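You operate a simulated robot arm through the tools that you are given. There is no shell and no other tool. Be economical: measure what you need, move in short steps, check, and stop when the job is done.

Carry out the task below with a simulated two-armed robot. There is one attempt and no reset: what you move stays moved.

TASK
Let the hose pressure off, then give nipple B two strokes of grease.
Fine: move the coupler over, close the valve to pump and open it after; grease no other nipple.
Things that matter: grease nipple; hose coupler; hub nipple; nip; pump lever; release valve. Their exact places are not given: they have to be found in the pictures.

It is judged by the outcome, as a careful person would: the job done as asked, and still so three seconds after it is handed in. It fails if anything else is knocked over, pushed out of place, dropped, spilled or broken.

THE ROBOT
Two 7-joint arms with two-finger parallel grippers on one trunk, on a base that drives. Base frame: it is fixed to the floor where the robot stands at the start and does not move with it; the origin is under the middle of the robot, x ahead of it, y to its left, z up. Lengths are in mm, angles in rad, forces in N, time in s.
The left shoulder is at the start at [-82, 119, 851], the right one opposite. With the tool pointing down near the work surface each hand reaches from about 100 to 580 mm from the robot's upright axis, wherever it stands, measured 20 degrees to its own side. Places, roughly: grease nipple [500, -300, 900]; hub nipple [500, 300, 900]; nip [400, -300, 900]; pump lever [500, -100, 1000]; release valve [600, -100, 1000]. Payload 3.43 kg a hand.
Tool frame (each hand has its own): the origin (TCP) lies between the finger pads and is the grasp point; the fingertips stand 30 mm ahead of it; z points along the fingers, y is the line along which they close. The gripper opens to 94 mm. The fingers are 28 mm wide and 10 mm thick; the gripper's body (50 by 96 mm) begins 55 mm behind the TCP.
Orientation is that of the tool frame in the base frame, as a unit quaternion [w, x, y, z]. With the fingers straight down and closing along the base's y, the tool's x points along the base's -x, its y along +y and its z along -z.

THE INTERFACE
- The arms move only by the tool step_arm. It takes "left_plan", "right_plan" or both (then of equal length, played together; a hand with none holds still); each is a list of rows, each a list of 3 entries, a list of its own where there are three numbers: the gripper command, from -1 (fully open) to 1 (shut), values between in proportion, then the shift along the tool's x, y, z in mm, then the turn, a rotation vector about the tool's x, y, z in rad. In form: [[hand, [tx, ty, tz], [ax, ay, az]], ...]. A call has 1 to 20 rows; each row is the pose to reach, as a shift and turn from the pose commanded when the call began, along the tool's axes at that moment. A row lasts 0.2 s, in which the tool goes at most 50 mm and 0.15 rad; a call with a longer step from one row to the next is refused whole, and so is a gripper value outside its range. A pose out of reach is approached as far as the arm can. The call stops where the force on the tool passes 40 N (or 10 N more than at its start, if that is more) or the arm is blocked; 0.2 s more then pass. Each finger travels about 153 mm/s and halts on what it meets, pressing with about 34 N; the grip force reading is that of the motor and also rises with nothing between the fingers. The clock runs only during rows and for 0.2 s after the last one: add rows that repeat a pose to give the fingers time. The reply holds the time, the measured pose of the TCP, the force on the tool along the base axes, the opening and the grip force, in the units named above and with some noise, with the torque about the TCP (base axes, N m) and any sound that the robot's microphone picked up.
- Cameras (640 x 400 px; columns grow to the right, rows downward): "scene" is now at [55.7, 0.7, 1553.8]; the picture's right is [-0.09, -1.00, 0.00], its down [-0.76, 0.07, -0.64] and it looks along [0.64, -0.06, -0.76] (base axes); focal length 272 px, centre (320, 200). "left" rides on the left gripper at [76, -14, -102] in its tool frame; the picture's right is [0.18, 0.98, 0.00], its down [-0.75, 0.14, -0.64] and it looks along [-0.63, 0.12, 0.77] (tool axes); focal length 243 px, centre (320, 200). "right" rides on the right gripper at [76, 14, -102] in its tool frame; the picture's right is [-0.18, 0.98, 0.00], its down [-0.75, -0.14, -0.64] and it looks along [-0.63, -0.12, 0.77] (tool axes); focal length 243 px, centre (320, 200).
- snapshot(camera): a new picture of that camera. The clock stands still meanwhile.
- raise_lower(by): slides the trunk up (or, below 0, down) by that many mm; the arms and the scene camera ride with it, the base frame stays. It gives what a move gives, with no picture.
- drive_base(legs): drives the robot by 1 to 6 legs, each [ahead, left, turn to the left] in mm, mm and rad, along the robot's own axes; the way and the turn of a leg run together, so that a leg with both is an arc; at most 1500 mm and 3.142 rad a leg. The arms and the cameras ride along, it lands a little off, and it stops where it bumps. It gives what a move gives.
- turn_head(pan, tilt): turns the head with the scene camera to pan (to the left, within 2.496 rad either way) and tilt (down, from -0.506 to 1.204), counted from straight ahead of the robot. It gives what a move gives.
- pixel_to_xyz(camera, pixels): there is no depth. For up to 12 entries [column, row, z] of the newest picture of that camera ("zoom" is the newest enlarged one), the place [x, y] in the base frame at which the ray of that pixel passes the height z, good to about 3 mm, but the place of the scene camera against the robot may be out by one fixed shift of up to 25 mm in any direction. The clock stands still meanwhile.
- enlarge(camera, box): a new picture of the part [left, top, right, bottom] of that camera's present view, enlarged. The clock stands still meanwhile.
- hand_in(): hands the job in; it is judged then, once.

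Keep the steps short. Do not move on a guess: measure, check each grasp and each placing, and mend mistakes. In all there are 80 turns and 58 pictures (those below and enlarged ones count). Leave the grippers open and the arms clear of the work at the hand-in unless told otherwise, and finish with a single line.

The tools are called after "Emit:" by a JSON object that holds its "api" and its "payload". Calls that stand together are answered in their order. step_arm: Moves the arms, as the interface text tells. Its arguments: {"type":"object","properties":{"left_plan":{"type":"array"},"right_plan":{"type":"array"}},"required":[]} The other tools are called the same way: raise_lower (by) slides the trunk up or down; drive_base (legs) drives the base; turn_head (pan, tilt) turns the head that bears the scene camera; snapshot (camera) takes a picture; pixel_to_xyz (camera, pixels) gives the place at which the rays of pixels pass given heights; enlarge (camera, box) takes an enlarged picture of a part of a camera's view; hand_in () hands the job in.

At the start:

```text
time_s: 0.0
left_position: [295.2, 43.6, 1219.5]
left_tcp_rot: [0.0, 0.001, 1.0, 0.0]
left_force: [-0.6, -0.6, -0.2]
left_torque: [0.03, 0.02, 0.01]
left_gripper_width: 93.9
left_finger_force: 0.0
right_position: [232.7, -186.3, 1253.9]
right_tcp_rot: [0.0, 0.0, 1.0, 0.0]
right_force: [-0.2, -0.4, 0.4]
right_torque: [0.01, -0.03, -0.01]
right_gripper_width: 94.2
right_finger_force: 0.1
trunk travel left (down, up): [-275.0, 60.0]
robot x, y, heading: [-0.6, 0.7, 0.0]
head pan, tilt: [-0.093, 0.871]
```

scene: 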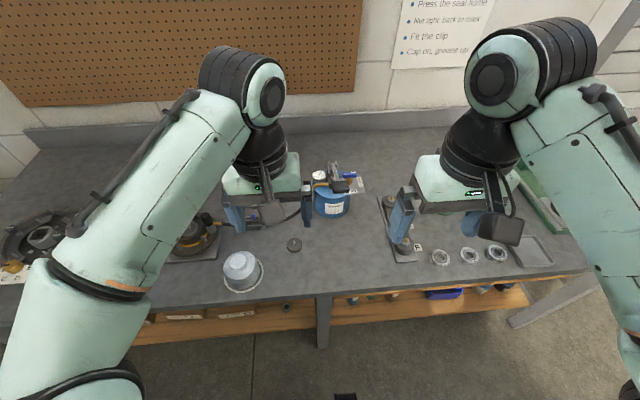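
right: 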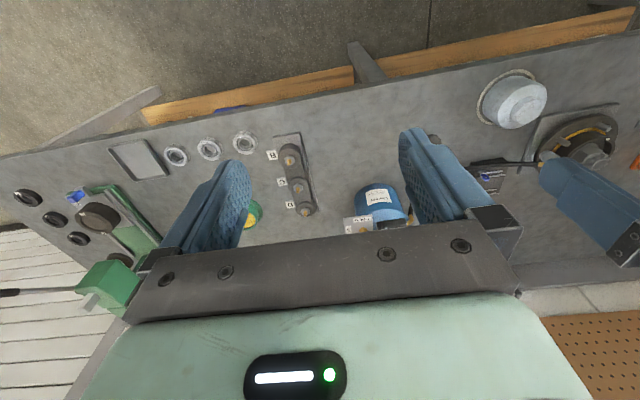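
left: 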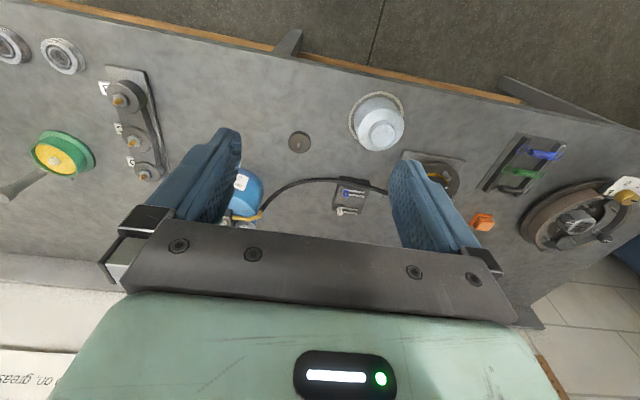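

The arms cover part of the bench in the scene view. I'll enlarge the middle and the views from both hands to find the nipples, coupler, pump and valve.

Emit:
{"api": "enlarge", "payload": {"camera": "scene", "box": [280, 130, 440, 280]}}

Emit:
{"api": "enlarge", "payload": {"camera": "left", "box": [80, 50, 400, 250]}}

Emit:
{"api": "enlarge", "payload": {"camera": "right", "box": [240, 110, 640, 250]}}

```text
2.67 times, centred on (360, 205) of scene
```

zoom: 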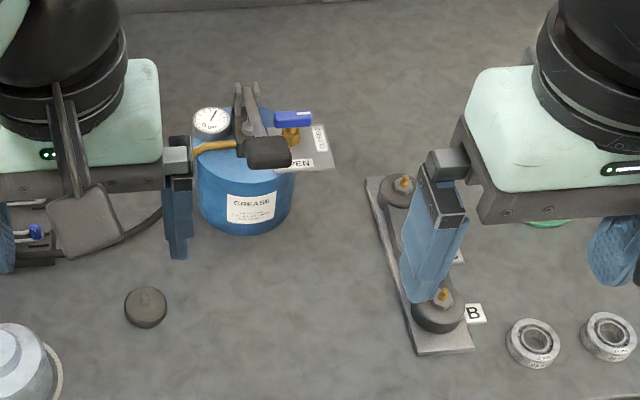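

```text
2.00 times, centred on (240, 150) of left
```

zoom: 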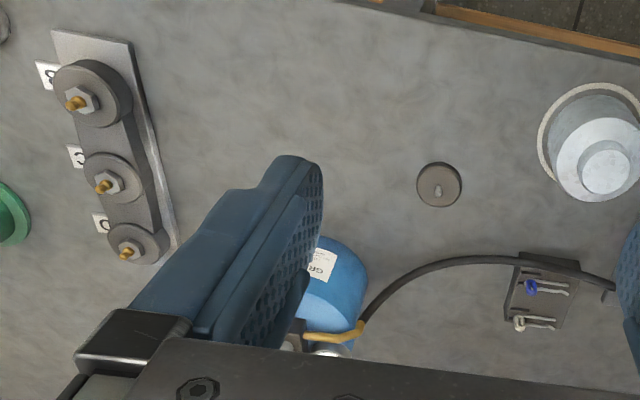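

```text
1.60 times, centred on (440, 180) of right
```

zoom: 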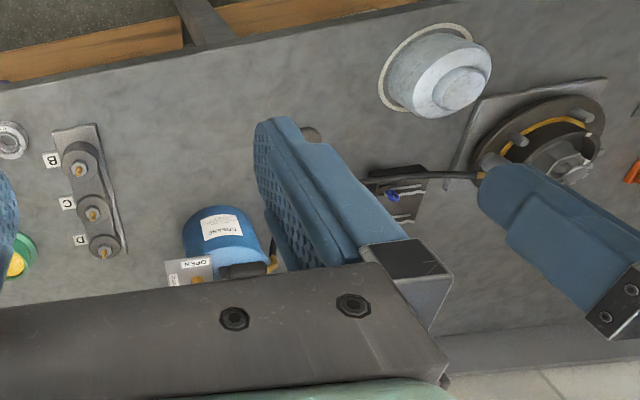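

The gauge, lever, blue valve and open/closed label are on the blue pot. Nipples B, C and D are on the strip to the right of it. The hose runs left to a hub behind my left arm. I'll draw both hands back and outward for a clear view.

Emit:
{"api": "step_arm", "payload": {"left_plan": [[-1, [30, 40, 0], [0, 0, 0]], [-1, [60, 80, 0], [0, 0, 0]], [-1, [90, 120, 0], [0, 0, 0]], [-1, [120, 160, 0], [0, 0, 0]], [-1, [140, 200, 0], [0, 0, 0]], [-1, [150, 240, 0], [0, 0, 0]]], "right_plan": [[-1, [20, -40, 0], [0, 0, 0]], [-1, [40, -80, 0], [0, 0, 0]], [-1, [60, -120, 0], [0, 0, 0]], [-1, [80, -150, 0], [0, 0, 0]], [-1, [90, -180, 0], [0, 0, 0]], [-1, [100, -200, 0], [0, 0, 0]]]}}

Emit:
{"api": "snapshot", "payload": {"camera": "scene"}}

```text
time_s: 1.4
left_position: [145.1, 283.2, 1218.0]
left_tcp_rot: [0.0, 0.0, 1.0, 0.0]
left_force: [0.1, 1.1, 0.1]
left_torque: [-0.02, -0.02, 0.0]
left_gripper_width: 94.5
left_finger_force: 0.1
right_position: [131.0, -386.0, 1254.4]
right_tcp_rot: [0.0, 0.0, 1.0, 0.001]
right_force: [-0.5, -0.1, 0.7]
right_torque: [0.01, -0.02, 0.01]
right_gripper_width: 93.7
right_finger_force: 0.1
trunk travel left (down, up): [-275.0, 60.0]
robot x, y, heading: [1.2, 1.4, 0.001]
head pan, tilt: [-0.093, 0.871]
```

```text
51 pictures are left
```

scene: 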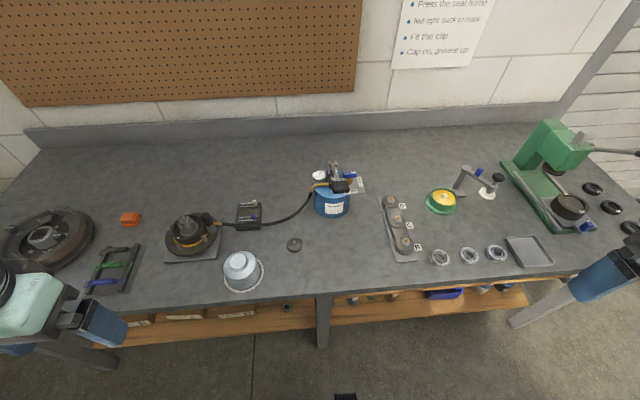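

The view is clear now. I'll enlarge the pump, the nipple strip and the hub with the hose end.

Emit:
{"api": "enlarge", "payload": {"camera": "scene", "box": [295, 150, 375, 220]}}

Emit:
{"api": "enlarge", "payload": {"camera": "scene", "box": [365, 185, 445, 270]}}

Emit:
{"api": "enlarge", "payload": {"camera": "scene", "box": [155, 190, 275, 270]}}

```text
5.71 times, centred on (335, 185) of scene
```

zoom: 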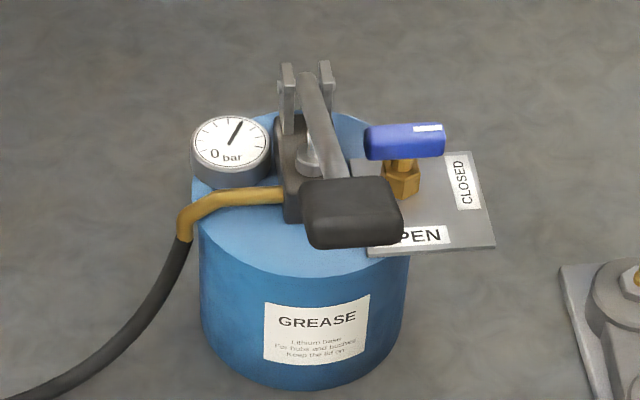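

```text
4.71 times, centred on (405, 228) of scene
```

zoom: 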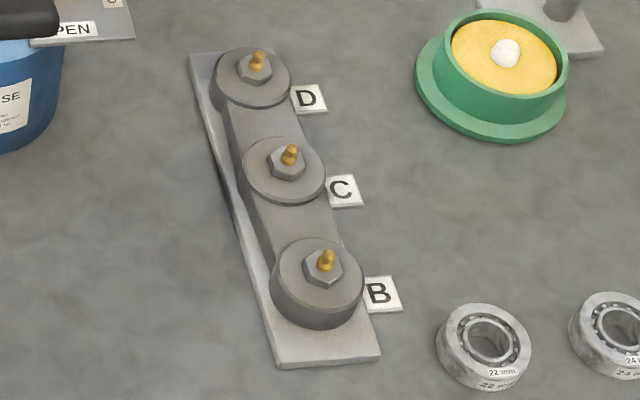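

```text
5.00 times, centred on (215, 230) of scene
```

zoom: 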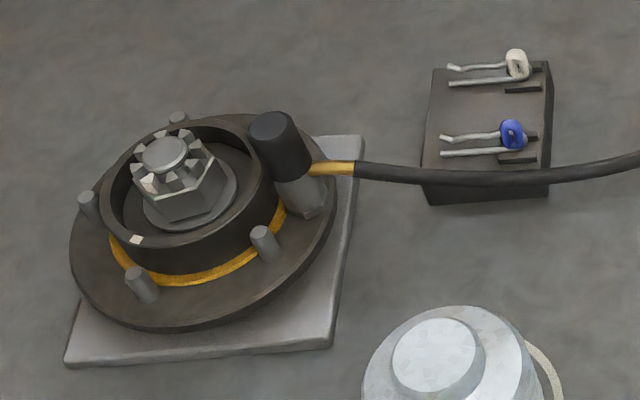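

The blue valve lever points to CLOSED and the gauge shows pressure. The coupler sits on the hub nipple at about (212,218). I'll get rough places for these at assumed heights.

Emit:
{"api": "snapshot", "payload": {"camera": "scene"}}

Emit:
{"api": "pixel_to_xyz", "payload": {"camera": "scene", "pixels": [[345, 176, 950], [345, 176, 1000], [340, 187, 950], [340, 187, 1000], [404, 241, 900], [404, 241, 850], [397, 219, 900], [391, 198, 900], [207, 217, 950], [207, 217, 900], [332, 213, 850], [332, 213, 800]]}}

Emit:
{"api": "snapshot", "payload": {"camera": "right"}}

Emit:
{"api": "snapshot", "payload": {"camera": "left"}}

```text
47 pictures are left
```

scene: 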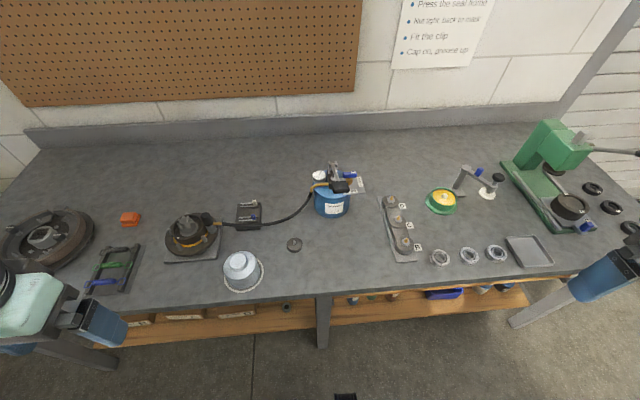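

```text
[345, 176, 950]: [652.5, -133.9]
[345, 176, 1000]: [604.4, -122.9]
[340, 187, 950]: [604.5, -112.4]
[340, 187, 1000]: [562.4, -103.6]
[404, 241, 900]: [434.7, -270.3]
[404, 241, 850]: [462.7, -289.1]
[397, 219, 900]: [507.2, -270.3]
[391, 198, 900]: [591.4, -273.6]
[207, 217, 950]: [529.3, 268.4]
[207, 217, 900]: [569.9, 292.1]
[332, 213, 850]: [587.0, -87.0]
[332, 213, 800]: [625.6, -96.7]
```

```text
46 pictures are left
```

right: 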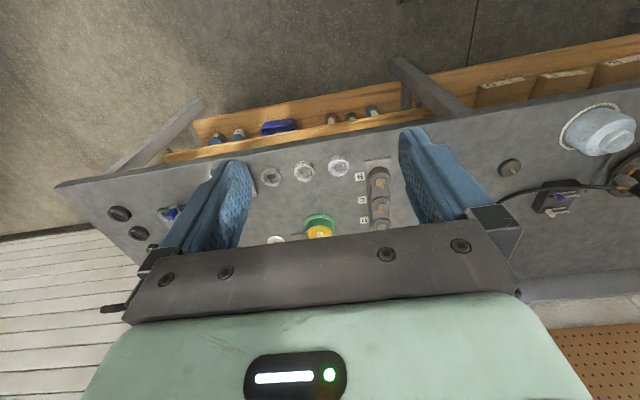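

```text
45 pictures are left
```

left: 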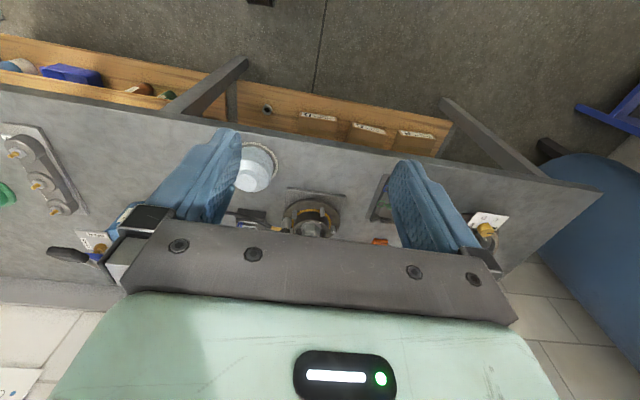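

I'll triangulate the same points from the hand pictures: B's nipple at about (381,184), C's at (378,204) and D's at (379,222) in the right view.

Emit:
{"api": "pixel_to_xyz", "payload": {"camera": "right", "pixels": [[380, 184, 900], [380, 184, 850], [379, 206, 900], [379, 206, 850], [378, 225, 850]]}}

Emit:
{"api": "pixel_to_xyz", "payload": {"camera": "left", "pixels": [[248, 176, 900], [248, 176, 850], [312, 230, 900], [312, 230, 850]]}}

Emit:
{"api": "pixel_to_xyz", "payload": {"camera": "scene", "pixels": [[240, 262, 900], [240, 262, 850], [188, 222, 900], [188, 222, 850]]}}

```text
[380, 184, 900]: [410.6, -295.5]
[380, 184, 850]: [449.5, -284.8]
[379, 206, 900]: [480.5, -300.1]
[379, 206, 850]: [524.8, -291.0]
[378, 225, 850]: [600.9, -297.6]
```

```text
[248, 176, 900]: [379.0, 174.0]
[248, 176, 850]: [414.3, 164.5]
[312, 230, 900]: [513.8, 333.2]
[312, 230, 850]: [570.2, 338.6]
```

```text
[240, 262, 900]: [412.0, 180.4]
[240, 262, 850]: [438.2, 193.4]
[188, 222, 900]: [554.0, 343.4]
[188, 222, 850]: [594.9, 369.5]
```

Triangulation puts the nipples at about z 850 and the pump near x 610, so the pump is at the edge of reach. I'll drive ahead 130 mm. The base front is near x 150 and the bench edge near x 370, so there is room.

Emit:
{"api": "drive_base", "payload": {"legs": [[130, 0, 0]]}}

Emit:
{"api": "step_arm", "payload": {"right_plan": [[-1, [-30, 45, 0], [0, 0, 0]], [-1, [-60, 90, 0], [0, 0, 0]], [-1, [-90, 135, 0], [0, 0, 0]], [-1, [-110, 180, 0], [0, 0, 0]], [-1, [-110, 226, 0], [0, 0, 0]], [-1, [-110, 250, 0], [0, 0, 0]]]}}

Emit:
{"api": "snapshot", "payload": {"camera": "right"}}

```text
time_s: 2.6
left_position: [197.8, 314.3, 1216.6]
left_tcp_rot: [0.001, -0.014, 1.0, 0.0]
left_force: [0.4, 0.2, 0.3]
left_torque: [-0.06, -0.02, 0.01]
left_gripper_width: 94.0
left_finger_force: 0.0
right_position: [204.8, -354.0, 1254.9]
right_tcp_rot: [0.0, -0.015, 1.0, 0.001]
right_force: [-0.6, 0.1, -0.2]
right_torque: [-0.02, -0.08, -0.02]
right_gripper_width: 94.0
right_finger_force: 0.1
trunk travel left (down, up): [-275.0, 60.0]
robot x, y, heading: [62.5, 25.1, 0.028]
head pan, tilt: [-0.093, 0.871]
stopped in leg 1: the robot was blocked; the commanded pose is now the measured one
```

```text
refused: row 1 steps farther than a row can; nothing moved
```

```text
44 pictures are left
```

right: 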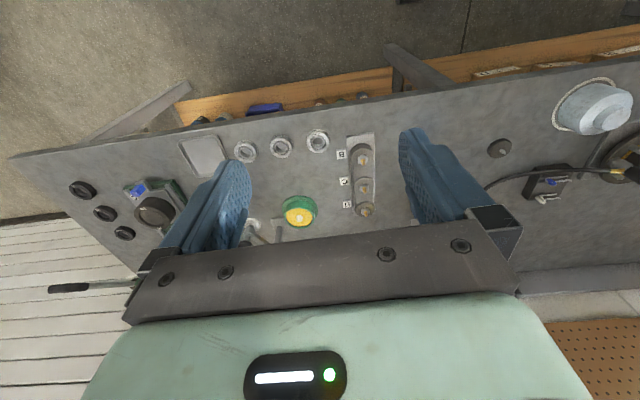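

The base bumped at 62 mm ahead and turned slightly. I'll back off 15 mm and straighten, then move the right hand out over the pump for a near view.

Emit:
{"api": "drive_base", "payload": {"legs": [[-15, -24, -0.028]]}}

Emit:
{"api": "step_arm", "payload": {"right_plan": [[-1, [-25, 40, 0], [0, 0, 0]], [-1, [-50, 80, 0], [0, 0, 0]], [-1, [-75, 120, 0], [0, 0, 0]], [-1, [-100, 160, 0], [0, 0, 0]], [-1, [-125, 200, 0], [0, 0, 0]], [-1, [-150, 220, 0], [0, 0, 0]]]}}

Emit:
{"api": "snapshot", "payload": {"camera": "right"}}

Emit:
{"api": "snapshot", "payload": {"camera": "scene"}}

```text
time_s: 3.5
left_position: [197.8, 277.0, 1217.9]
left_tcp_rot: [-0.001, 0.005, 1.0, 0.001]
left_force: [0.6, -0.5, 0.1]
left_torque: [0.03, 0.03, -0.01]
left_gripper_width: 94.0
left_finger_force: 0.1
right_position: [180.5, -391.0, 1253.4]
right_tcp_rot: [-0.002, 0.003, 1.0, 0.002]
right_force: [-0.1, -0.3, 0.4]
right_torque: [0.0, -0.02, 0.03]
right_gripper_width: 94.2
right_finger_force: 0.0
trunk travel left (down, up): [-275.0, 60.0]
robot x, y, heading: [50.5, -3.3, -0.01]
head pan, tilt: [-0.093, 0.871]
```

```text
time_s: 5.1
left_position: [200.4, 277.1, 1217.3]
left_tcp_rot: [-0.002, 0.004, 1.0, 0.001]
left_force: [0.8, -0.5, 0.1]
left_torque: [0.01, 0.07, -0.03]
left_gripper_width: 93.7
left_finger_force: 0.1
right_position: [260.1, -69.1, 1312.9]
right_tcp_rot: [0.087, -0.192, 0.977, 0.035]
right_force: [1.0, 0.4, -0.7]
right_torque: [0.03, 0.07, 0.01]
right_gripper_width: 94.0
right_finger_force: 0.0
right hand out of reach, approached as far as the arm can: row 5
trunk travel left (down, up): [-275.0, 60.0]
robot x, y, heading: [48.3, -6.6, -0.006]
head pan, tilt: [-0.093, 0.871]
stopped in row 6 (right hand): the arm was blocked; the commanded pose is now the measured one
```

```text
43 pictures are left
```

right: 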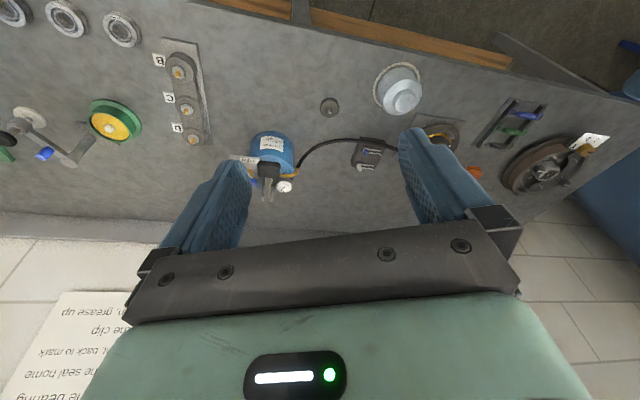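

```text
42 pictures are left
```

scene: 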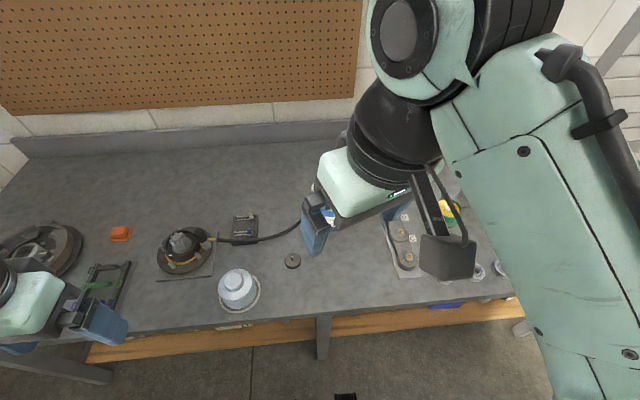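

At z 1250 the hand could not reach forward, and it ended tilted. I'll straighten it and bring it back and down to about (230,-150,1200).

Emit:
{"api": "step_arm", "payload": {"right_plan": [[-1, [19, -17, 24], [0.018, 0.045, 0.097]], [-1, [38, -33, 48], [0.035, 0.09, 0.194]], [-1, [58, -50, 72], [0.053, 0.132, 0.29]], [-1, [77, -66, 95], [0.07, 0.175, 0.387]], [-1, [77, -66, 95], [0.07, 0.175, 0.387]]]}}

```text
time_s: 6.3
left_position: [195.9, 278.7, 1218.6]
left_tcp_rot: [0.0, 0.003, 1.0, 0.001]
left_force: [-0.1, 0.2, -0.5]
left_torque: [0.02, 0.01, -0.01]
left_gripper_width: 94.0
left_finger_force: 0.1
right_position: [225.1, -148.7, 1203.3]
right_tcp_rot: [0.001, 0.0, 1.0, -0.001]
right_force: [0.4, -0.2, 0.2]
right_torque: [-0.03, 0.02, 0.03]
right_gripper_width: 93.9
right_finger_force: 0.2
trunk travel left (down, up): [-275.0, 60.0]
robot x, y, heading: [48.7, -3.2, -0.008]
head pan, tilt: [-0.093, 0.871]
```

The hand is straight again. Next I'll move it ahead and down to about (375,-180,1110), still short of the pump, and look.

Emit:
{"api": "step_arm", "payload": {"right_plan": [[-1, [-30, -6, 20], [0, 0, 0]], [-1, [-60, -12, 40], [0, 0, 0]], [-1, [-90, -18, 60], [0, 0, 0]], [-1, [-120, -24, 80], [0, 0, 0]], [-1, [-150, -30, 93], [0, 0, 0]]]}}

Emit:
{"api": "snapshot", "payload": {"camera": "right"}}

```text
time_s: 7.5
left_position: [198.2, 277.7, 1218.2]
left_tcp_rot: [0.0, 0.004, 1.0, 0.0]
left_force: [0.7, 0.4, 0.2]
left_torque: [-0.02, 0.0, -0.04]
left_gripper_width: 94.4
left_finger_force: 0.0
right_position: [377.5, -177.2, 1111.0]
right_tcp_rot: [0.002, 0.0, 1.0, -0.001]
right_force: [0.1, -0.8, -0.1]
right_torque: [-0.03, 0.0, 0.02]
right_gripper_width: 94.2
right_finger_force: 0.0
trunk travel left (down, up): [-275.0, 60.0]
robot x, y, heading: [50.4, -6.1, -0.007]
head pan, tilt: [-0.093, 0.871]
```

```text
41 pictures are left
```

right: 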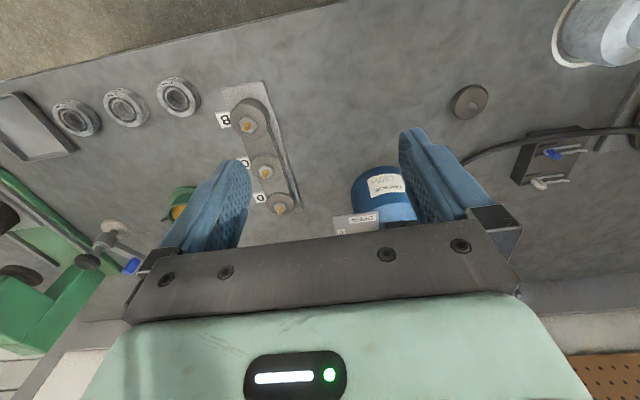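

Several things are visible from close now. I'll enlarge the strip and the pot in this view.

Emit:
{"api": "enlarge", "payload": {"camera": "right", "box": [200, 80, 440, 240]}}

Emit:
{"api": "pixel_to_xyz", "payload": {"camera": "right", "pixels": [[246, 126, 900], [246, 126, 850], [265, 173, 900], [265, 173, 850], [280, 209, 850], [377, 214, 900], [377, 214, 950], [368, 187, 900], [368, 187, 850]]}}

```text
2.50 times, centred on (320, 160) of right
```

zoom: 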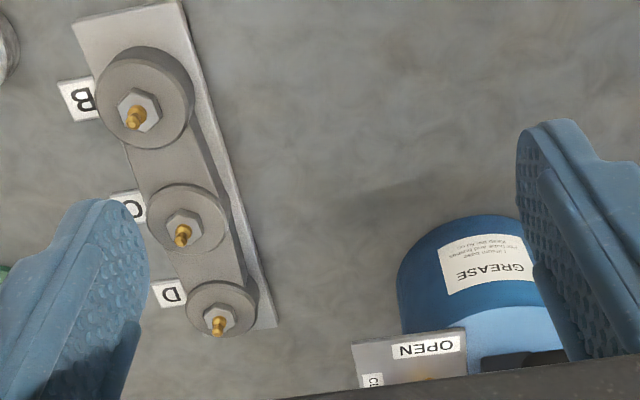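

```text
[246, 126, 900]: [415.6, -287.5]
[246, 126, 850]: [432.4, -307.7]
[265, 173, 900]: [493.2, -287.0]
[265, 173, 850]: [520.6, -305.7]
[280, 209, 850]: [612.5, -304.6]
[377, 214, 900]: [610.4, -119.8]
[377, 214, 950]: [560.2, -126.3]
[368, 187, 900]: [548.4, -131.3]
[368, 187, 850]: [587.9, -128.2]
```

The pot's valve plate is at the edge of the view. I'll go 100 mm further ahead and 40 mm left at the same height, with fingertips at z 1080.

Emit:
{"api": "step_arm", "payload": {"right_plan": [[-1, [-35, 10, 0], [0, 0, 0]], [-1, [-70, 20, 0], [0, 0, 0]], [-1, [-100, 30, 0], [0, 0, 0]]]}}

Emit:
{"api": "enlarge", "payload": {"camera": "right", "box": [240, 80, 440, 240]}}

```text
time_s: 8.3
left_position: [198.2, 278.6, 1219.3]
left_tcp_rot: [0.0, 0.003, 1.0, 0.0]
left_force: [-0.1, -0.2, 0.5]
left_torque: [-0.03, 0.02, -0.02]
left_gripper_width: 94.2
left_finger_force: 0.1
right_position: [480.0, -147.2, 1110.9]
right_tcp_rot: [0.001, -0.001, 1.0, -0.001]
right_force: [-0.3, 0.2, 0.0]
right_torque: [-0.01, -0.01, -0.04]
right_gripper_width: 94.3
right_finger_force: 0.0
trunk travel left (down, up): [-275.0, 60.0]
robot x, y, heading: [51.3, -5.1, -0.009]
head pan, tilt: [-0.093, 0.871]
```

```text
2.50 times, centred on (340, 160) of right
```

zoom: 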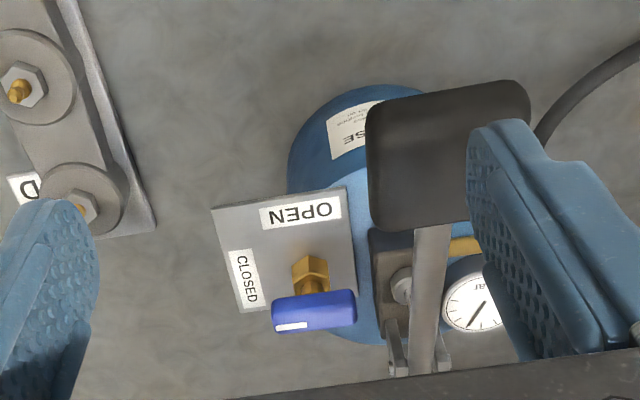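

This is a good view. The valve bar is centred at zoom (315,311), with its white end toward CLOSED. The pump lever's black grip is at (447,150). I'll get rays now, then move sideways and down to take a second set.

Emit:
{"api": "pixel_to_xyz", "payload": {"camera": "zoom", "pixels": [[274, 317, 950], [356, 302, 950], [315, 311, 950], [315, 311, 1000], [368, 180, 950], [368, 180, 1000], [530, 125, 950], [530, 125, 1000], [298, 216, 900], [298, 216, 950], [435, 225, 1000], [475, 300, 950]]}}

Emit:
{"api": "step_arm", "payload": {"right_plan": [[-1, [0, -30, 0], [0, 0, 0]], [-1, [0, -60, 0], [0, 0, 0]], [-1, [-20, -80, 0], [0, 0, 0]]]}}

Emit:
{"api": "enlarge", "payload": {"camera": "right", "box": [300, 80, 500, 240]}}

```text
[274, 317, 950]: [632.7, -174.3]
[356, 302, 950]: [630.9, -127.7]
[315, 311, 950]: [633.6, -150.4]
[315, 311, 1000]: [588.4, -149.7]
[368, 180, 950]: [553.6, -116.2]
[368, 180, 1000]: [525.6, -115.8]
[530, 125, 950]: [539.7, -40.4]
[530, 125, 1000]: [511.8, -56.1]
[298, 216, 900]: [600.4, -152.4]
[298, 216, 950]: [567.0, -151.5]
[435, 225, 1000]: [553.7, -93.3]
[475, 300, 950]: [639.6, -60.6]
```

```text
time_s: 9.1
left_position: [197.8, 278.7, 1218.9]
left_tcp_rot: [-0.001, 0.004, 1.0, 0.001]
left_force: [0.1, -0.1, -0.5]
left_torque: [0.0, 0.01, -0.03]
left_gripper_width: 94.2
left_finger_force: 0.0
right_position: [497.7, -228.3, 1110.7]
right_tcp_rot: [0.0, -0.001, 1.0, -0.001]
right_force: [0.1, -0.4, -0.5]
right_torque: [0.01, 0.02, -0.02]
right_gripper_width: 93.8
right_finger_force: 0.1
trunk travel left (down, up): [-275.0, 60.0]
robot x, y, heading: [49.5, -6.4, -0.008]
head pan, tilt: [-0.093, 0.871]
```

```text
2.50 times, centred on (400, 160) of right
```

zoom: 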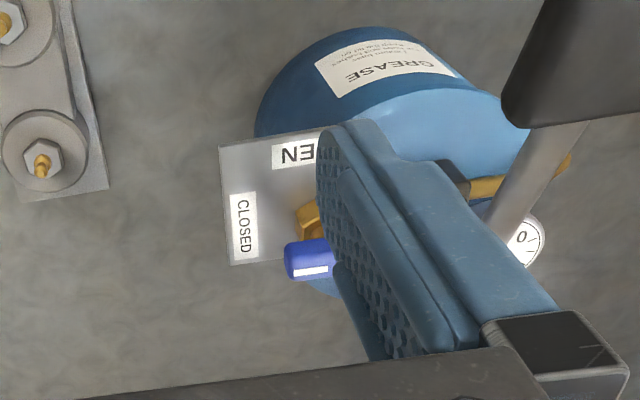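

The finger covers the bar's middle, but its white end at zoom (286,264) and the plate corners can be compared.

Emit:
{"api": "pixel_to_xyz", "payload": {"camera": "zoom", "pixels": [[286, 263, 900], [286, 263, 950], [286, 263, 1000], [219, 146, 900], [219, 146, 950], [503, 110, 950], [503, 110, 1000], [503, 110, 1050], [41, 172, 850], [41, 172, 900]]}}

```text
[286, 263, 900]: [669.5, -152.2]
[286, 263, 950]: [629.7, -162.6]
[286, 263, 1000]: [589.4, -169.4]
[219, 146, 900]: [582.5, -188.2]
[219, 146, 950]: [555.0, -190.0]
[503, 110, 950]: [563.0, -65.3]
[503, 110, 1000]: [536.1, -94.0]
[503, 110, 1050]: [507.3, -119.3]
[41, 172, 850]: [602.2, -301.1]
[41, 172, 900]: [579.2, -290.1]
```

From two views, the valve bar's centre is at about (602,-148,985), running along y and about 41 mm long. The raised pump lever's grip is near (500,-90,1040). The valve is near my reach limit, so I'll raise the trunk 60 mm. Then I'll turn the right hand -90° about its axis, so the fingers close along x and the camera faces away from the lever. This is done at a safe height.

Emit:
{"api": "raise_lower", "payload": {"by": 60}}

Emit:
{"api": "step_arm", "payload": {"right_plan": [[-1, [0, 0, 0], [0, 0, -0.14]], [-1, [0, 0, 0], [0, 0, -0.28]], [-1, [0, 0, 0], [0, 0, -0.42]], [-1, [0, 0, 0], [0, 0, -0.56]], [-1, [0, 0, 0], [0, 0, -0.7]], [-1, [0, 0, 0], [0, 0, -0.84]], [-1, [0, 0, 0], [0, 0, -0.98]], [-1, [0, 0, 0], [0, 0, -1.12]], [-1, [0, 0, 0], [0, 0, -1.26]], [-1, [0, 0, 0], [0, 0, -1.4]], [-1, [0, 0, 0], [0, 0, -1.54]], [-1, [0, 0, 0], [0, 0, -1.571]]]}}

```text
time_s: 10.1
left_position: [195.6, 277.5, 1278.4]
left_tcp_rot: [0.0, 0.003, 1.0, 0.0]
left_force: [-0.5, 1.0, 0.5]
left_torque: [-0.01, -0.05, -0.02]
left_gripper_width: 93.8
left_finger_force: 0.0
right_position: [496.4, -228.0, 1171.8]
right_tcp_rot: [0.002, 0.0, 1.0, -0.001]
right_force: [0.0, 0.1, -0.5]
right_torque: [0.01, 0.0, 0.0]
right_gripper_width: 94.1
right_finger_force: 0.2
trunk travel left (down, up): [-335.0, 0.0]
robot x, y, heading: [51.5, 0.5, -0.011]
head pan, tilt: [-0.093, 0.871]
```

```text
time_s: 12.7
left_position: [196.4, 277.9, 1277.8]
left_tcp_rot: [0.0, 0.003, 1.0, -0.001]
left_force: [0.2, 0.5, -0.3]
left_torque: [-0.01, -0.02, 0.0]
left_gripper_width: 93.9
left_finger_force: 0.0
right_position: [497.4, -228.0, 1172.0]
right_tcp_rot: [0.0, 0.708, -0.707, 0.002]
right_force: [0.2, 0.0, -0.1]
right_torque: [0.0, 0.0, 0.01]
right_gripper_width: 93.9
right_finger_force: 0.0
trunk travel left (down, up): [-335.0, 0.0]
robot x, y, heading: [51.5, -6.7, -0.005]
head pan, tilt: [-0.093, 0.871]
```

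The turn came out right. Now over the valve: shift to (602,-148) and down to z 1080, then look.

Emit:
{"api": "step_arm", "payload": {"right_plan": [[-0.5, [-20, -25, 20], [0, 0, 0]], [-0.5, [-40, -50, 40], [0, 0, 0]], [-0.4, [-60, -80, 60], [0, 0, 0]], [-0.3, [-80, -105, 92], [0, 0, 0]], [-0.3, [-80, -105, 92], [0, 0, 0]]]}}

Emit:
{"api": "enlarge", "payload": {"camera": "right", "box": [220, 60, 460, 240]}}

Emit:
{"api": "enlarge", "payload": {"camera": "scene", "box": [280, 120, 440, 270]}}

```text
time_s: 13.9
left_position: [195.6, 277.2, 1279.1]
left_tcp_rot: [0.0, 0.003, 1.0, 0.001]
left_force: [-0.3, 0.2, 1.5]
left_torque: [0.01, -0.03, -0.03]
left_gripper_width: 94.3
left_finger_force: 0.2
right_position: [600.5, -147.6, 1079.5]
right_tcp_rot: [-0.001, 0.708, -0.707, 0.001]
right_force: [0.2, -0.1, 0.2]
right_torque: [-0.05, -0.02, 0.01]
right_gripper_width: 61.0
right_finger_force: 0.0
trunk travel left (down, up): [-335.0, 0.0]
robot x, y, heading: [49.7, -2.2, -0.005]
head pan, tilt: [-0.093, 0.871]
```

```text
2.22 times, centred on (340, 150) of right
```

zoom: 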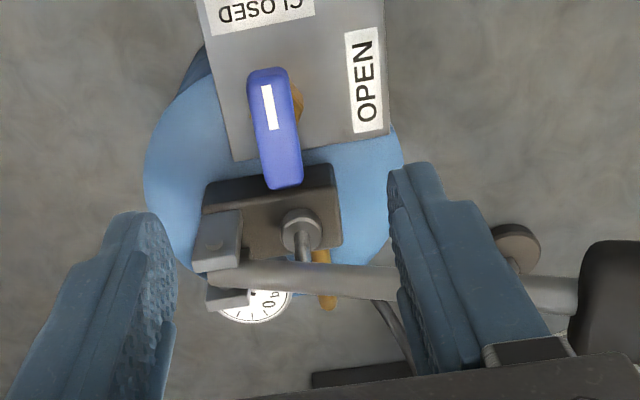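

```text
2.67 times, centred on (360, 195) of scene
```

zoom: 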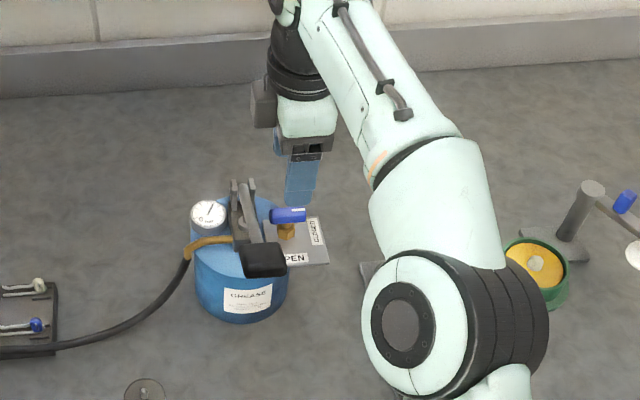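

The hand is reachable and level over the valve. I'll check the bar's place at z 985: ends (267,72) and (284,187), centre about (276,128).

Emit:
{"api": "pixel_to_xyz", "payload": {"camera": "zoom", "pixels": [[267, 75, 985], [284, 185, 985], [276, 130, 985], [276, 130, 1000], [276, 130, 970], [190, 265, 1010], [310, 170, 960], [575, 300, 1030], [380, 270, 1020]]}}

```text
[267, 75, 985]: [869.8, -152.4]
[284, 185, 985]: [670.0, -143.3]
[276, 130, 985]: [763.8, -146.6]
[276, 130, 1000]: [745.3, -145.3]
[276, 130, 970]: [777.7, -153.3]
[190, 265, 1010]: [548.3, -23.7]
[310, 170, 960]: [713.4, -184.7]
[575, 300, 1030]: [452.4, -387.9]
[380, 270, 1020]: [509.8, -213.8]
```

By my own projection the bar's centre is at (600.5,-148), directly under the TCP. I'll go down 76 mm so the fingertips are at z 973, then close on the bar.

Emit:
{"api": "step_arm", "payload": {"right_plan": [[-0.3, [0, 0, 25], [0, 0, 0]], [-0.3, [0, 0, 50], [0, 0, 0]], [-0.3, [0, 0, 76], [0, 0, 0]], [0.2, [0, 0, 76], [0, 0, 0]], [0.6, [0, 0, 76], [0, 0, 0]], [1, [0, 0, 76], [0, 0, 0]], [1, [0, 0, 76], [0, 0, 0]]]}}

Emit:
{"api": "enlarge", "payload": {"camera": "right", "box": [200, 40, 440, 240]}}

```text
time_s: 15.5
left_position: [195.9, 278.3, 1278.1]
left_tcp_rot: [0.0, 0.003, 1.0, 0.0]
left_force: [-0.2, -0.5, 0.5]
left_torque: [-0.01, -0.01, 0.0]
left_gripper_width: 93.6
left_finger_force: 0.0
right_position: [599.9, -147.7, 1003.0]
right_tcp_rot: [0.0, 0.708, -0.707, 0.002]
right_force: [-6.8, 0.4, -2.5]
right_torque: [0.06, 0.21, 0.01]
right_gripper_width: 15.0
right_finger_force: 45.0
trunk travel left (down, up): [-335.0, 0.0]
robot x, y, heading: [48.5, -2.5, -0.01]
head pan, tilt: [-0.093, 0.871]
```

```text
2.00 times, centred on (320, 140) of right
```

zoom: 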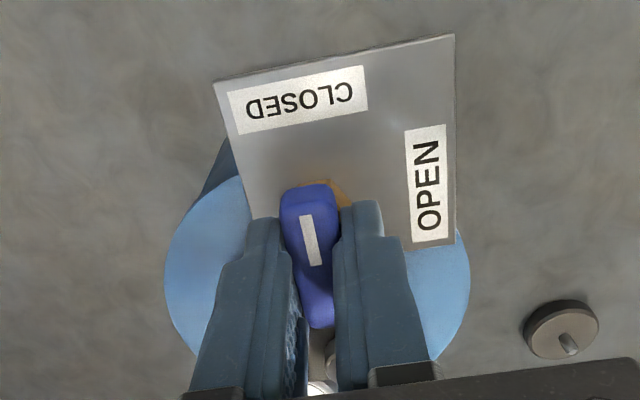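

The bar is gripped, reading 15 mm. Next I'll turn it clockwise as seen from above, toward OPEN, by 90° in small steps.

Emit:
{"api": "step_arm", "payload": {"right_plan": [[1, [0, 0, 0], [0, 0, 0.13]], [1, [0, 0, 0], [0, 0, 0.26]], [1, [0, 0, 0], [0, 0, 0.39]], [1, [0, 0, 0], [0, 0, 0.52]], [1, [0, 0, 0], [0, 0, 0.65]], [1, [0, 0, 0], [0, 0, 0.78]]]}}

```text
time_s: 16.9
left_position: [195.4, 278.7, 1276.8]
left_tcp_rot: [0.0, 0.004, 1.0, 0.0]
left_force: [-0.5, 1.3, 0.9]
left_torque: [-0.04, 0.0, -0.01]
left_gripper_width: 94.0
left_finger_force: 0.0
right_position: [600.9, -147.4, 1003.1]
right_tcp_rot: [0.0, -0.385, 0.923, -0.002]
right_force: [-6.7, 1.2, -5.4]
right_torque: [-0.82, 1.23, -0.05]
right_gripper_width: 15.0
right_finger_force: 45.4
trunk travel left (down, up): [-335.0, 0.0]
robot x, y, heading: [48.1, -3.7, -0.009]
head pan, tilt: [-0.093, 0.871]
```

It is turning smoothly, so I'll finish the second half of the turn and look.

Emit:
{"api": "step_arm", "payload": {"right_plan": [[1, [0, 0, 0], [0, 0, 0.13]], [1, [0, 0, 0], [0, 0, 0.26]], [1, [0, 0, 0], [0, 0, 0.39]], [1, [0, 0, 0], [0, 0, 0.52]], [1, [0, 0, 0], [0, 0, 0.65]], [1, [0, 0, 0], [0, 0, 0.79]]]}}

Emit:
{"api": "snapshot", "payload": {"camera": "right"}}

Emit:
{"api": "enlarge", "payload": {"camera": "scene", "box": [310, 140, 390, 220]}}

```text
time_s: 18.3
left_position: [195.8, 277.1, 1279.1]
left_tcp_rot: [0.0, 0.003, 1.0, 0.0]
left_force: [0.0, -0.4, 0.6]
left_torque: [0.03, 0.05, 0.06]
left_gripper_width: 94.0
left_finger_force: 0.1
right_position: [601.3, -149.3, 1003.8]
right_tcp_rot: [0.001, 0.0, 1.0, -0.001]
right_force: [-6.6, -2.9, -4.9]
right_torque: [0.02, 1.41, 0.03]
right_gripper_width: 15.0
right_finger_force: 44.8
trunk travel left (down, up): [-335.0, 0.0]
robot x, y, heading: [50.6, -6.6, -0.006]
head pan, tilt: [-0.093, 0.871]
```

```text
34 pictures are left
```

right: 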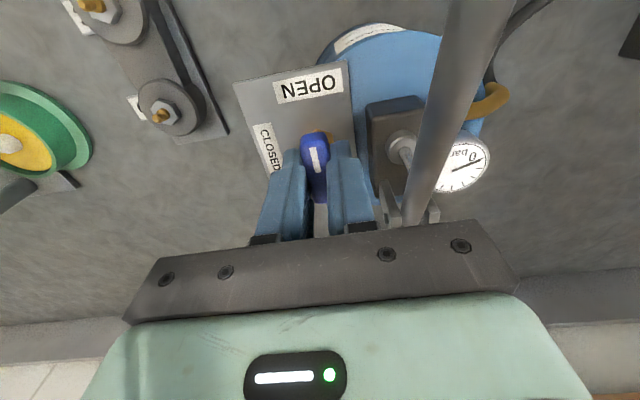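

```text
5.00 times, centred on (350, 180) of scene
```

zoom: 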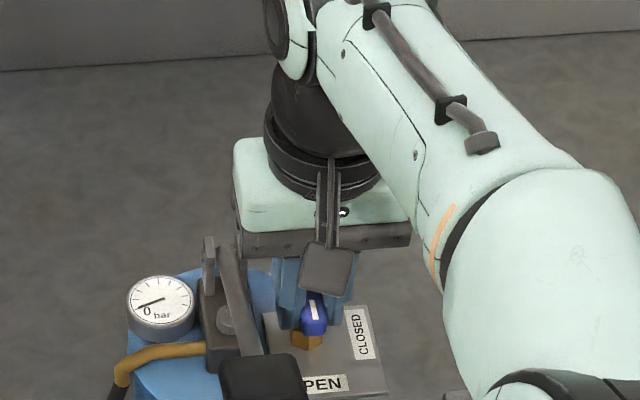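

The bar points to OPEN and the gauge needle has dropped to 0. I'll open the fingers a little, since the lever is close, and rise straight up.

Emit:
{"api": "step_arm", "payload": {"right_plan": [[0.3, [0, 0, 0], [0, 0, 0]], [0.3, [0, 0, 0], [0, 0, 0]], [0.3, [0, 0, -30], [0, 0, 0]], [0.3, [0, 0, -70], [0, 0, 0]], [0.3, [0, 0, -110], [0, 0, 0]]]}}

Emit:
{"api": "enlarge", "payload": {"camera": "scene", "box": [310, 140, 390, 220]}}

```text
time_s: 19.5
left_position: [197.3, 279.5, 1277.5]
left_tcp_rot: [0.0, 0.004, 1.0, -0.001]
left_force: [0.7, -1.3, 0.2]
left_torque: [0.01, -0.02, 0.04]
left_gripper_width: 94.2
left_finger_force: 0.1
right_position: [594.5, -146.7, 1112.5]
right_tcp_rot: [0.0, -0.002, 1.0, -0.001]
right_force: [-0.2, 0.6, 0.3]
right_torque: [0.03, -0.04, -0.02]
right_gripper_width: 32.9
right_finger_force: 0.1
right hand out of reach, approached as far as the arm can: row 5
trunk travel left (down, up): [-335.0, 0.0]
robot x, y, heading: [47.2, -3.6, -0.012]
head pan, tilt: [-0.093, 0.871]
```

```text
5.00 times, centred on (350, 180) of scene
```

zoom: 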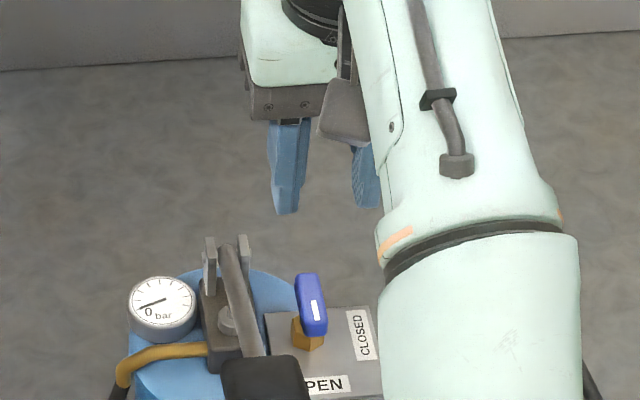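

The valve is open and the gauge reads 0. Next is the coupler, which I'll take with the left hand. I'll bring the right hand back clear and bring the left hand forward to look at the hub.

Emit:
{"api": "step_arm", "payload": {"right_plan": [[0.3, [40, -20, -5], [0, 0, 0]], [0, [80, -45, -10], [0, 0, 0]], [-1, [120, -70, -15], [0, 0, 0]], [-1, [165, -90, -25], [0, 0, 0]], [-1, [210, -110, -35], [0, 0, 0]], [-1, [250, -130, -45], [0, 0, 0]], [-1, [290, -150, -50], [0, 0, 0]]], "left_plan": [[-1, [-30, 0, 25], [0, 0, 0]], [-1, [-60, 0, 50], [0, 0, 0]], [-1, [-95, 0, 75], [0, 0, 0]], [-1, [-130, 0, 100], [0, 0, 0]], [-1, [-170, 0, 125], [0, 0, 0]], [-1, [-205, 0, 145], [0, 0, 0]], [-1, [-240, 0, 155], [0, 0, 0]]]}}

Emit:
{"api": "snapshot", "payload": {"camera": "left"}}

```text
refused: row 4 steps farther than a row can; nothing moved
```

```text
31 pictures are left
```

left: 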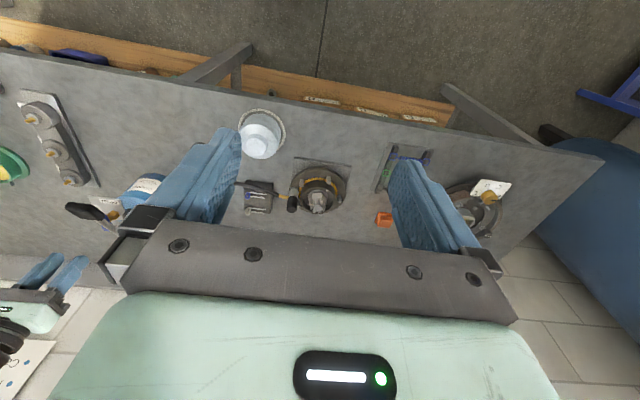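

A row was a touch too long. I'll repeat it with smaller steps and hold the picture until the move is done.

Emit:
{"api": "step_arm", "payload": {"right_plan": [[0.3, [36, -18, -5], [0, 0, 0]], [0, [72, -38, -10], [0, 0, 0]], [-1, [108, -58, -15], [0, 0, 0]], [-1, [144, -78, -20], [0, 0, 0]], [-1, [180, -96, -25], [0, 0, 0]], [-1, [216, -114, -32], [0, 0, 0]], [-1, [252, -132, -40], [0, 0, 0]], [-1, [285, -150, -45], [0, 0, 0]]], "left_plan": [[-1, [-30, 0, 22], [0, 0, 0]], [-1, [-60, 0, 44], [0, 0, 0]], [-1, [-90, 0, 66], [0, 0, 0]], [-1, [-120, 0, 88], [0, 0, 0]], [-1, [-150, 0, 110], [0, 0, 0]], [-1, [-180, 0, 130], [0, 0, 0]], [-1, [-210, 0, 145], [0, 0, 0]], [-1, [-240, 0, 155], [0, 0, 0]]]}}

Emit:
{"api": "enlarge", "payload": {"camera": "left", "box": [220, 70, 460, 240]}}

```text
time_s: 21.3
left_position: [434.4, 277.8, 1124.0]
left_tcp_rot: [0.002, 0.004, 1.0, 0.0]
left_force: [-0.3, -0.1, 0.5]
left_torque: [-0.02, -0.07, -0.03]
left_gripper_width: 94.2
left_finger_force: 0.0
right_position: [313.4, -303.8, 1171.6]
right_tcp_rot: [0.023, 0.006, 1.0, -0.001]
right_force: [-4.1, 4.8, -12.4]
right_torque: [-0.4, -0.38, -0.03]
right_gripper_width: 94.1
right_finger_force: 0.0
right hand out of reach, approached as far as the arm can: row 1, 2, 3, 4, 5
trunk travel left (down, up): [-335.0, 0.0]
robot x, y, heading: [47.1, -2.8, -0.004]
head pan, tilt: [-0.093, 0.871]
```

```text
2.35 times, centred on (340, 155) of left
```

zoom: 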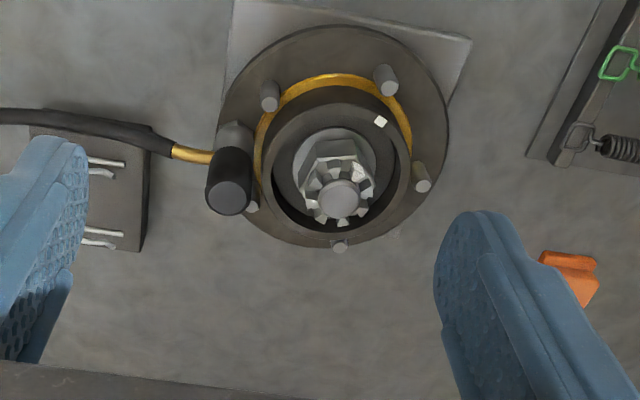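

I'll get the ray of the coupler's top (228,195) and its lower collar (235,132), then move toward it for a second view.

Emit:
{"api": "pixel_to_xyz", "payload": {"camera": "zoom", "pixels": [[228, 195, 900], [228, 195, 950], [228, 195, 1000], [235, 132, 850], [235, 132, 900], [207, 155, 900], [340, 200, 900]]}}

Emit:
{"api": "step_arm", "payload": {"left_plan": [[-1, [-25, -20, 10], [0, 0, 0]], [-1, [-50, -40, 20], [0, 0, 0]], [-1, [-60, -80, 20], [0, 0, 0]], [-1, [-60, -90, 20], [0, 0, 0]]]}}

Emit:
{"api": "enlarge", "payload": {"camera": "left", "box": [220, 70, 460, 240]}}

```text
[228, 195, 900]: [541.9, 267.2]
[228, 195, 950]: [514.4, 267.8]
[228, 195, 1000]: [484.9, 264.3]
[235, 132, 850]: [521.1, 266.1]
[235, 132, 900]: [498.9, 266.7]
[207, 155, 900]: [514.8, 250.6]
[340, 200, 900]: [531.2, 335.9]
```

```text
time_s: 22.3
left_position: [496.9, 186.5, 1103.5]
left_tcp_rot: [-0.001, 0.004, 1.0, 0.0]
left_force: [0.1, 0.4, 0.4]
left_torque: [-0.05, -0.02, -0.01]
left_gripper_width: 94.0
left_finger_force: 0.1
right_position: [307.6, -299.3, 1156.9]
right_tcp_rot: [0.002, -0.001, 1.0, -0.002]
right_force: [0.2, -0.4, 0.8]
right_torque: [-0.02, -0.05, 0.02]
right_gripper_width: 93.8
right_finger_force: 0.0
trunk travel left (down, up): [-335.0, 0.0]
robot x, y, heading: [51.4, -5.5, -0.006]
head pan, tilt: [-0.093, 0.871]
```

```text
2.35 times, centred on (340, 155) of left
```

zoom: 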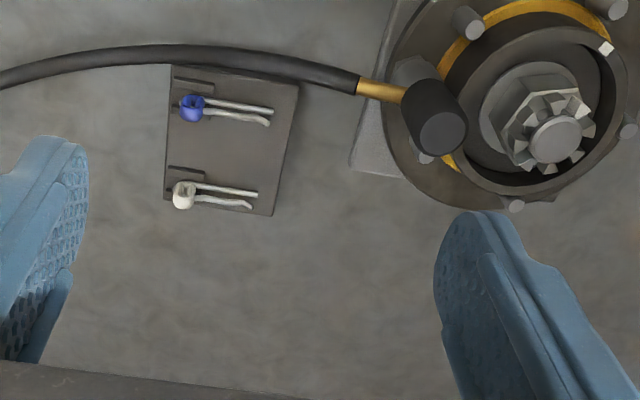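

Emit:
{"api": "pixel_to_xyz", "payload": {"camera": "zoom", "pixels": [[442, 133, 900], [442, 133, 950], [442, 133, 1000], [425, 92, 900], [412, 65, 850], [380, 90, 900], [555, 140, 900]]}}

```text
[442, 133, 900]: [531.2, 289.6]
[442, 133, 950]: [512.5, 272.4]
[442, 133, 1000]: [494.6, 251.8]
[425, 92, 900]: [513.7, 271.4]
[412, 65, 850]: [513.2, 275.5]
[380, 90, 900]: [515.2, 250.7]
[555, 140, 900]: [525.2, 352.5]
```

The coupler's top triangulates to about (509,266,962), its body is close to vertical, and the hose outlet points to -y at about z 900. I'll turn the left hand +90° so I can turn it back in transit and aim the hose toward the pump. I'll hover above it at z 1060.

Emit:
{"api": "step_arm", "payload": {"left_plan": [[-0.5, [0, 10, 0], [0, 0, 0.14]], [-0.5, [0, 20, 0], [0, 0, 0.28]], [-0.3, [0, 30, 0], [0, 0, 0.42]], [-0.3, [0, 40, 0], [0, 0, 0.56]], [-0.3, [0, 50, 0], [0, 0, 0.7]], [-0.3, [0, 60, 0], [0, 0, 0.84]], [-0.3, [0, 70, 0], [0, 0, 0.98]], [-0.3, [-6, 80, 0], [0, 0, 1.12]], [-0.3, [-12, 80, 10], [0, 0, 1.26]], [-0.3, [-12, 80, 20], [0, 0, 1.4]], [-0.3, [-12, 80, 30], [0, 0, 1.54]], [-0.3, [-12, 80, 43], [0, 0, 1.571]], [-0.3, [-12, 80, 43], [0, 0, 1.571]]]}}

Emit:
{"api": "enlarge", "payload": {"camera": "left", "box": [220, 60, 460, 240]}}

```text
time_s: 25.1
left_position: [508.6, 266.1, 1060.2]
left_tcp_rot: [0.0, 0.71, 0.704, 0.001]
left_force: [-0.3, 0.1, 0.7]
left_torque: [-0.03, 0.0, 0.02]
left_gripper_width: 61.2
left_finger_force: 0.0
right_position: [307.7, -300.4, 1157.0]
right_tcp_rot: [0.001, -0.001, 1.0, -0.001]
right_force: [0.9, 0.7, -0.2]
right_torque: [0.02, 0.02, 0.04]
right_gripper_width: 93.9
right_finger_force: 0.0
trunk travel left (down, up): [-335.0, 0.0]
robot x, y, heading: [48.6, -3.4, -0.004]
head pan, tilt: [-0.093, 0.871]
```

```text
2.22 times, centred on (340, 150) of left
```

zoom: 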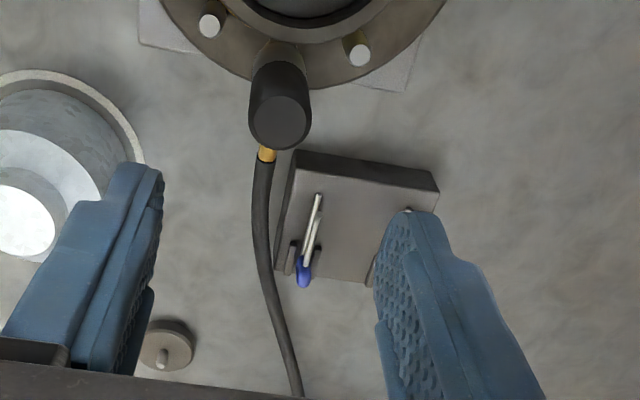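

Emit:
{"api": "pixel_to_xyz", "payload": {"camera": "zoom", "pixels": [[279, 121, 962], [250, 121, 962], [310, 121, 962], [275, 72, 910], [275, 62, 890], [266, 150, 900]]}}

```text
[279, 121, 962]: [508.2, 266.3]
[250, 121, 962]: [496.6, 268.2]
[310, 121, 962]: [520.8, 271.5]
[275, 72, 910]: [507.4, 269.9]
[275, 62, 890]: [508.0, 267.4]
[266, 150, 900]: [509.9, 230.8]
```

All three views agree on (508,266). The coupler is vertical and about 24 mm across. I'll go down 105 mm to z 955 and close on the black sleeve.

Emit:
{"api": "step_arm", "payload": {"left_plan": [[-0.3, [0, 0, 30], [0, 0, 0]], [-0.3, [0, 0, 60], [0, 0, 0]], [-0.3, [0, 0, 85], [0, 0, 0]], [-0.3, [0, 0, 105], [0, 0, 0]], [0.2, [0, 0, 105], [0, 0, 0]], [0.7, [0, 0, 105], [0, 0, 0]], [1, [0, 0, 105], [0, 0, 0]]]}}

Emit:
{"api": "enlarge", "payload": {"camera": "left", "box": [220, 60, 460, 240]}}

```text
time_s: 26.7
left_position: [507.4, 266.4, 955.4]
left_tcp_rot: [0.0, 0.71, 0.704, 0.001]
left_force: [0.7, 0.3, -0.6]
left_torque: [-0.01, -0.02, -0.02]
left_gripper_width: 24.1
left_finger_force: 33.9
right_position: [307.6, -299.4, 1157.4]
right_tcp_rot: [0.002, 0.0, 1.0, -0.001]
right_force: [0.1, 0.5, -0.2]
right_torque: [-0.02, -0.02, 0.03]
right_gripper_width: 94.0
right_finger_force: 0.2
trunk travel left (down, up): [-335.0, 0.0]
robot x, y, heading: [48.3, -3.8, -0.006]
head pan, tilt: [-0.093, 0.871]
```

```text
2.22 times, centred on (340, 150) of left
```

zoom: 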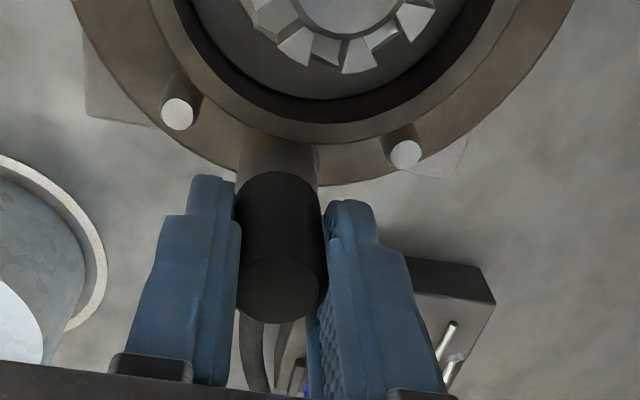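

The sleeve is gripped, 24 mm wide and 34 N. Pressure is off, so I'll pull straight up slowly.

Emit:
{"api": "step_arm", "payload": {"left_plan": [[1, [0, 0, -6], [0, 0, 0]], [1, [0, 0, -12], [0, 0, 0]], [1, [0, 0, -20], [0, 0, 0]], [1, [0, 0, -40], [0, 0, 0]], [1, [0, 0, -60], [0, 0, 0]]]}}

Emit:
{"api": "enlarge", "payload": {"camera": "scene", "box": [140, 140, 340, 270]}}

```text
time_s: 27.9
left_position: [509.0, 266.3, 1015.1]
left_tcp_rot: [0.0, 0.71, 0.704, 0.0]
left_force: [-0.1, 0.3, -1.6]
left_torque: [0.0, -0.01, 0.02]
left_gripper_width: 23.9
left_finger_force: 34.0
right_position: [306.9, -300.5, 1157.4]
right_tcp_rot: [0.002, -0.001, 1.0, 0.0]
right_force: [-1.2, -0.5, -0.6]
right_torque: [0.0, 0.0, -0.02]
right_gripper_width: 94.2
right_finger_force: 0.1
trunk travel left (down, up): [-335.0, 0.0]
robot x, y, heading: [46.2, -4.0, -0.01]
head pan, tilt: [-0.093, 0.871]
```

```text
3.08 times, centred on (240, 205) of scene
```

zoom: 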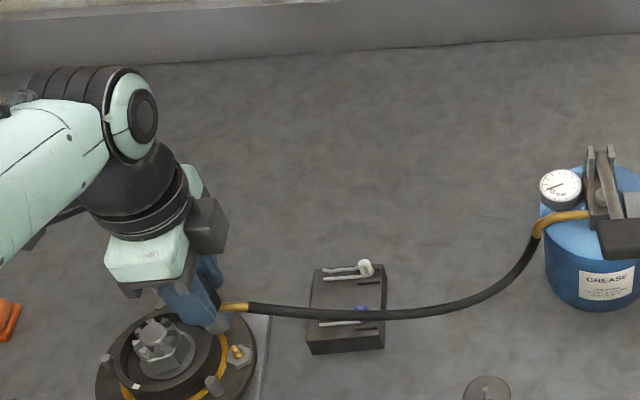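

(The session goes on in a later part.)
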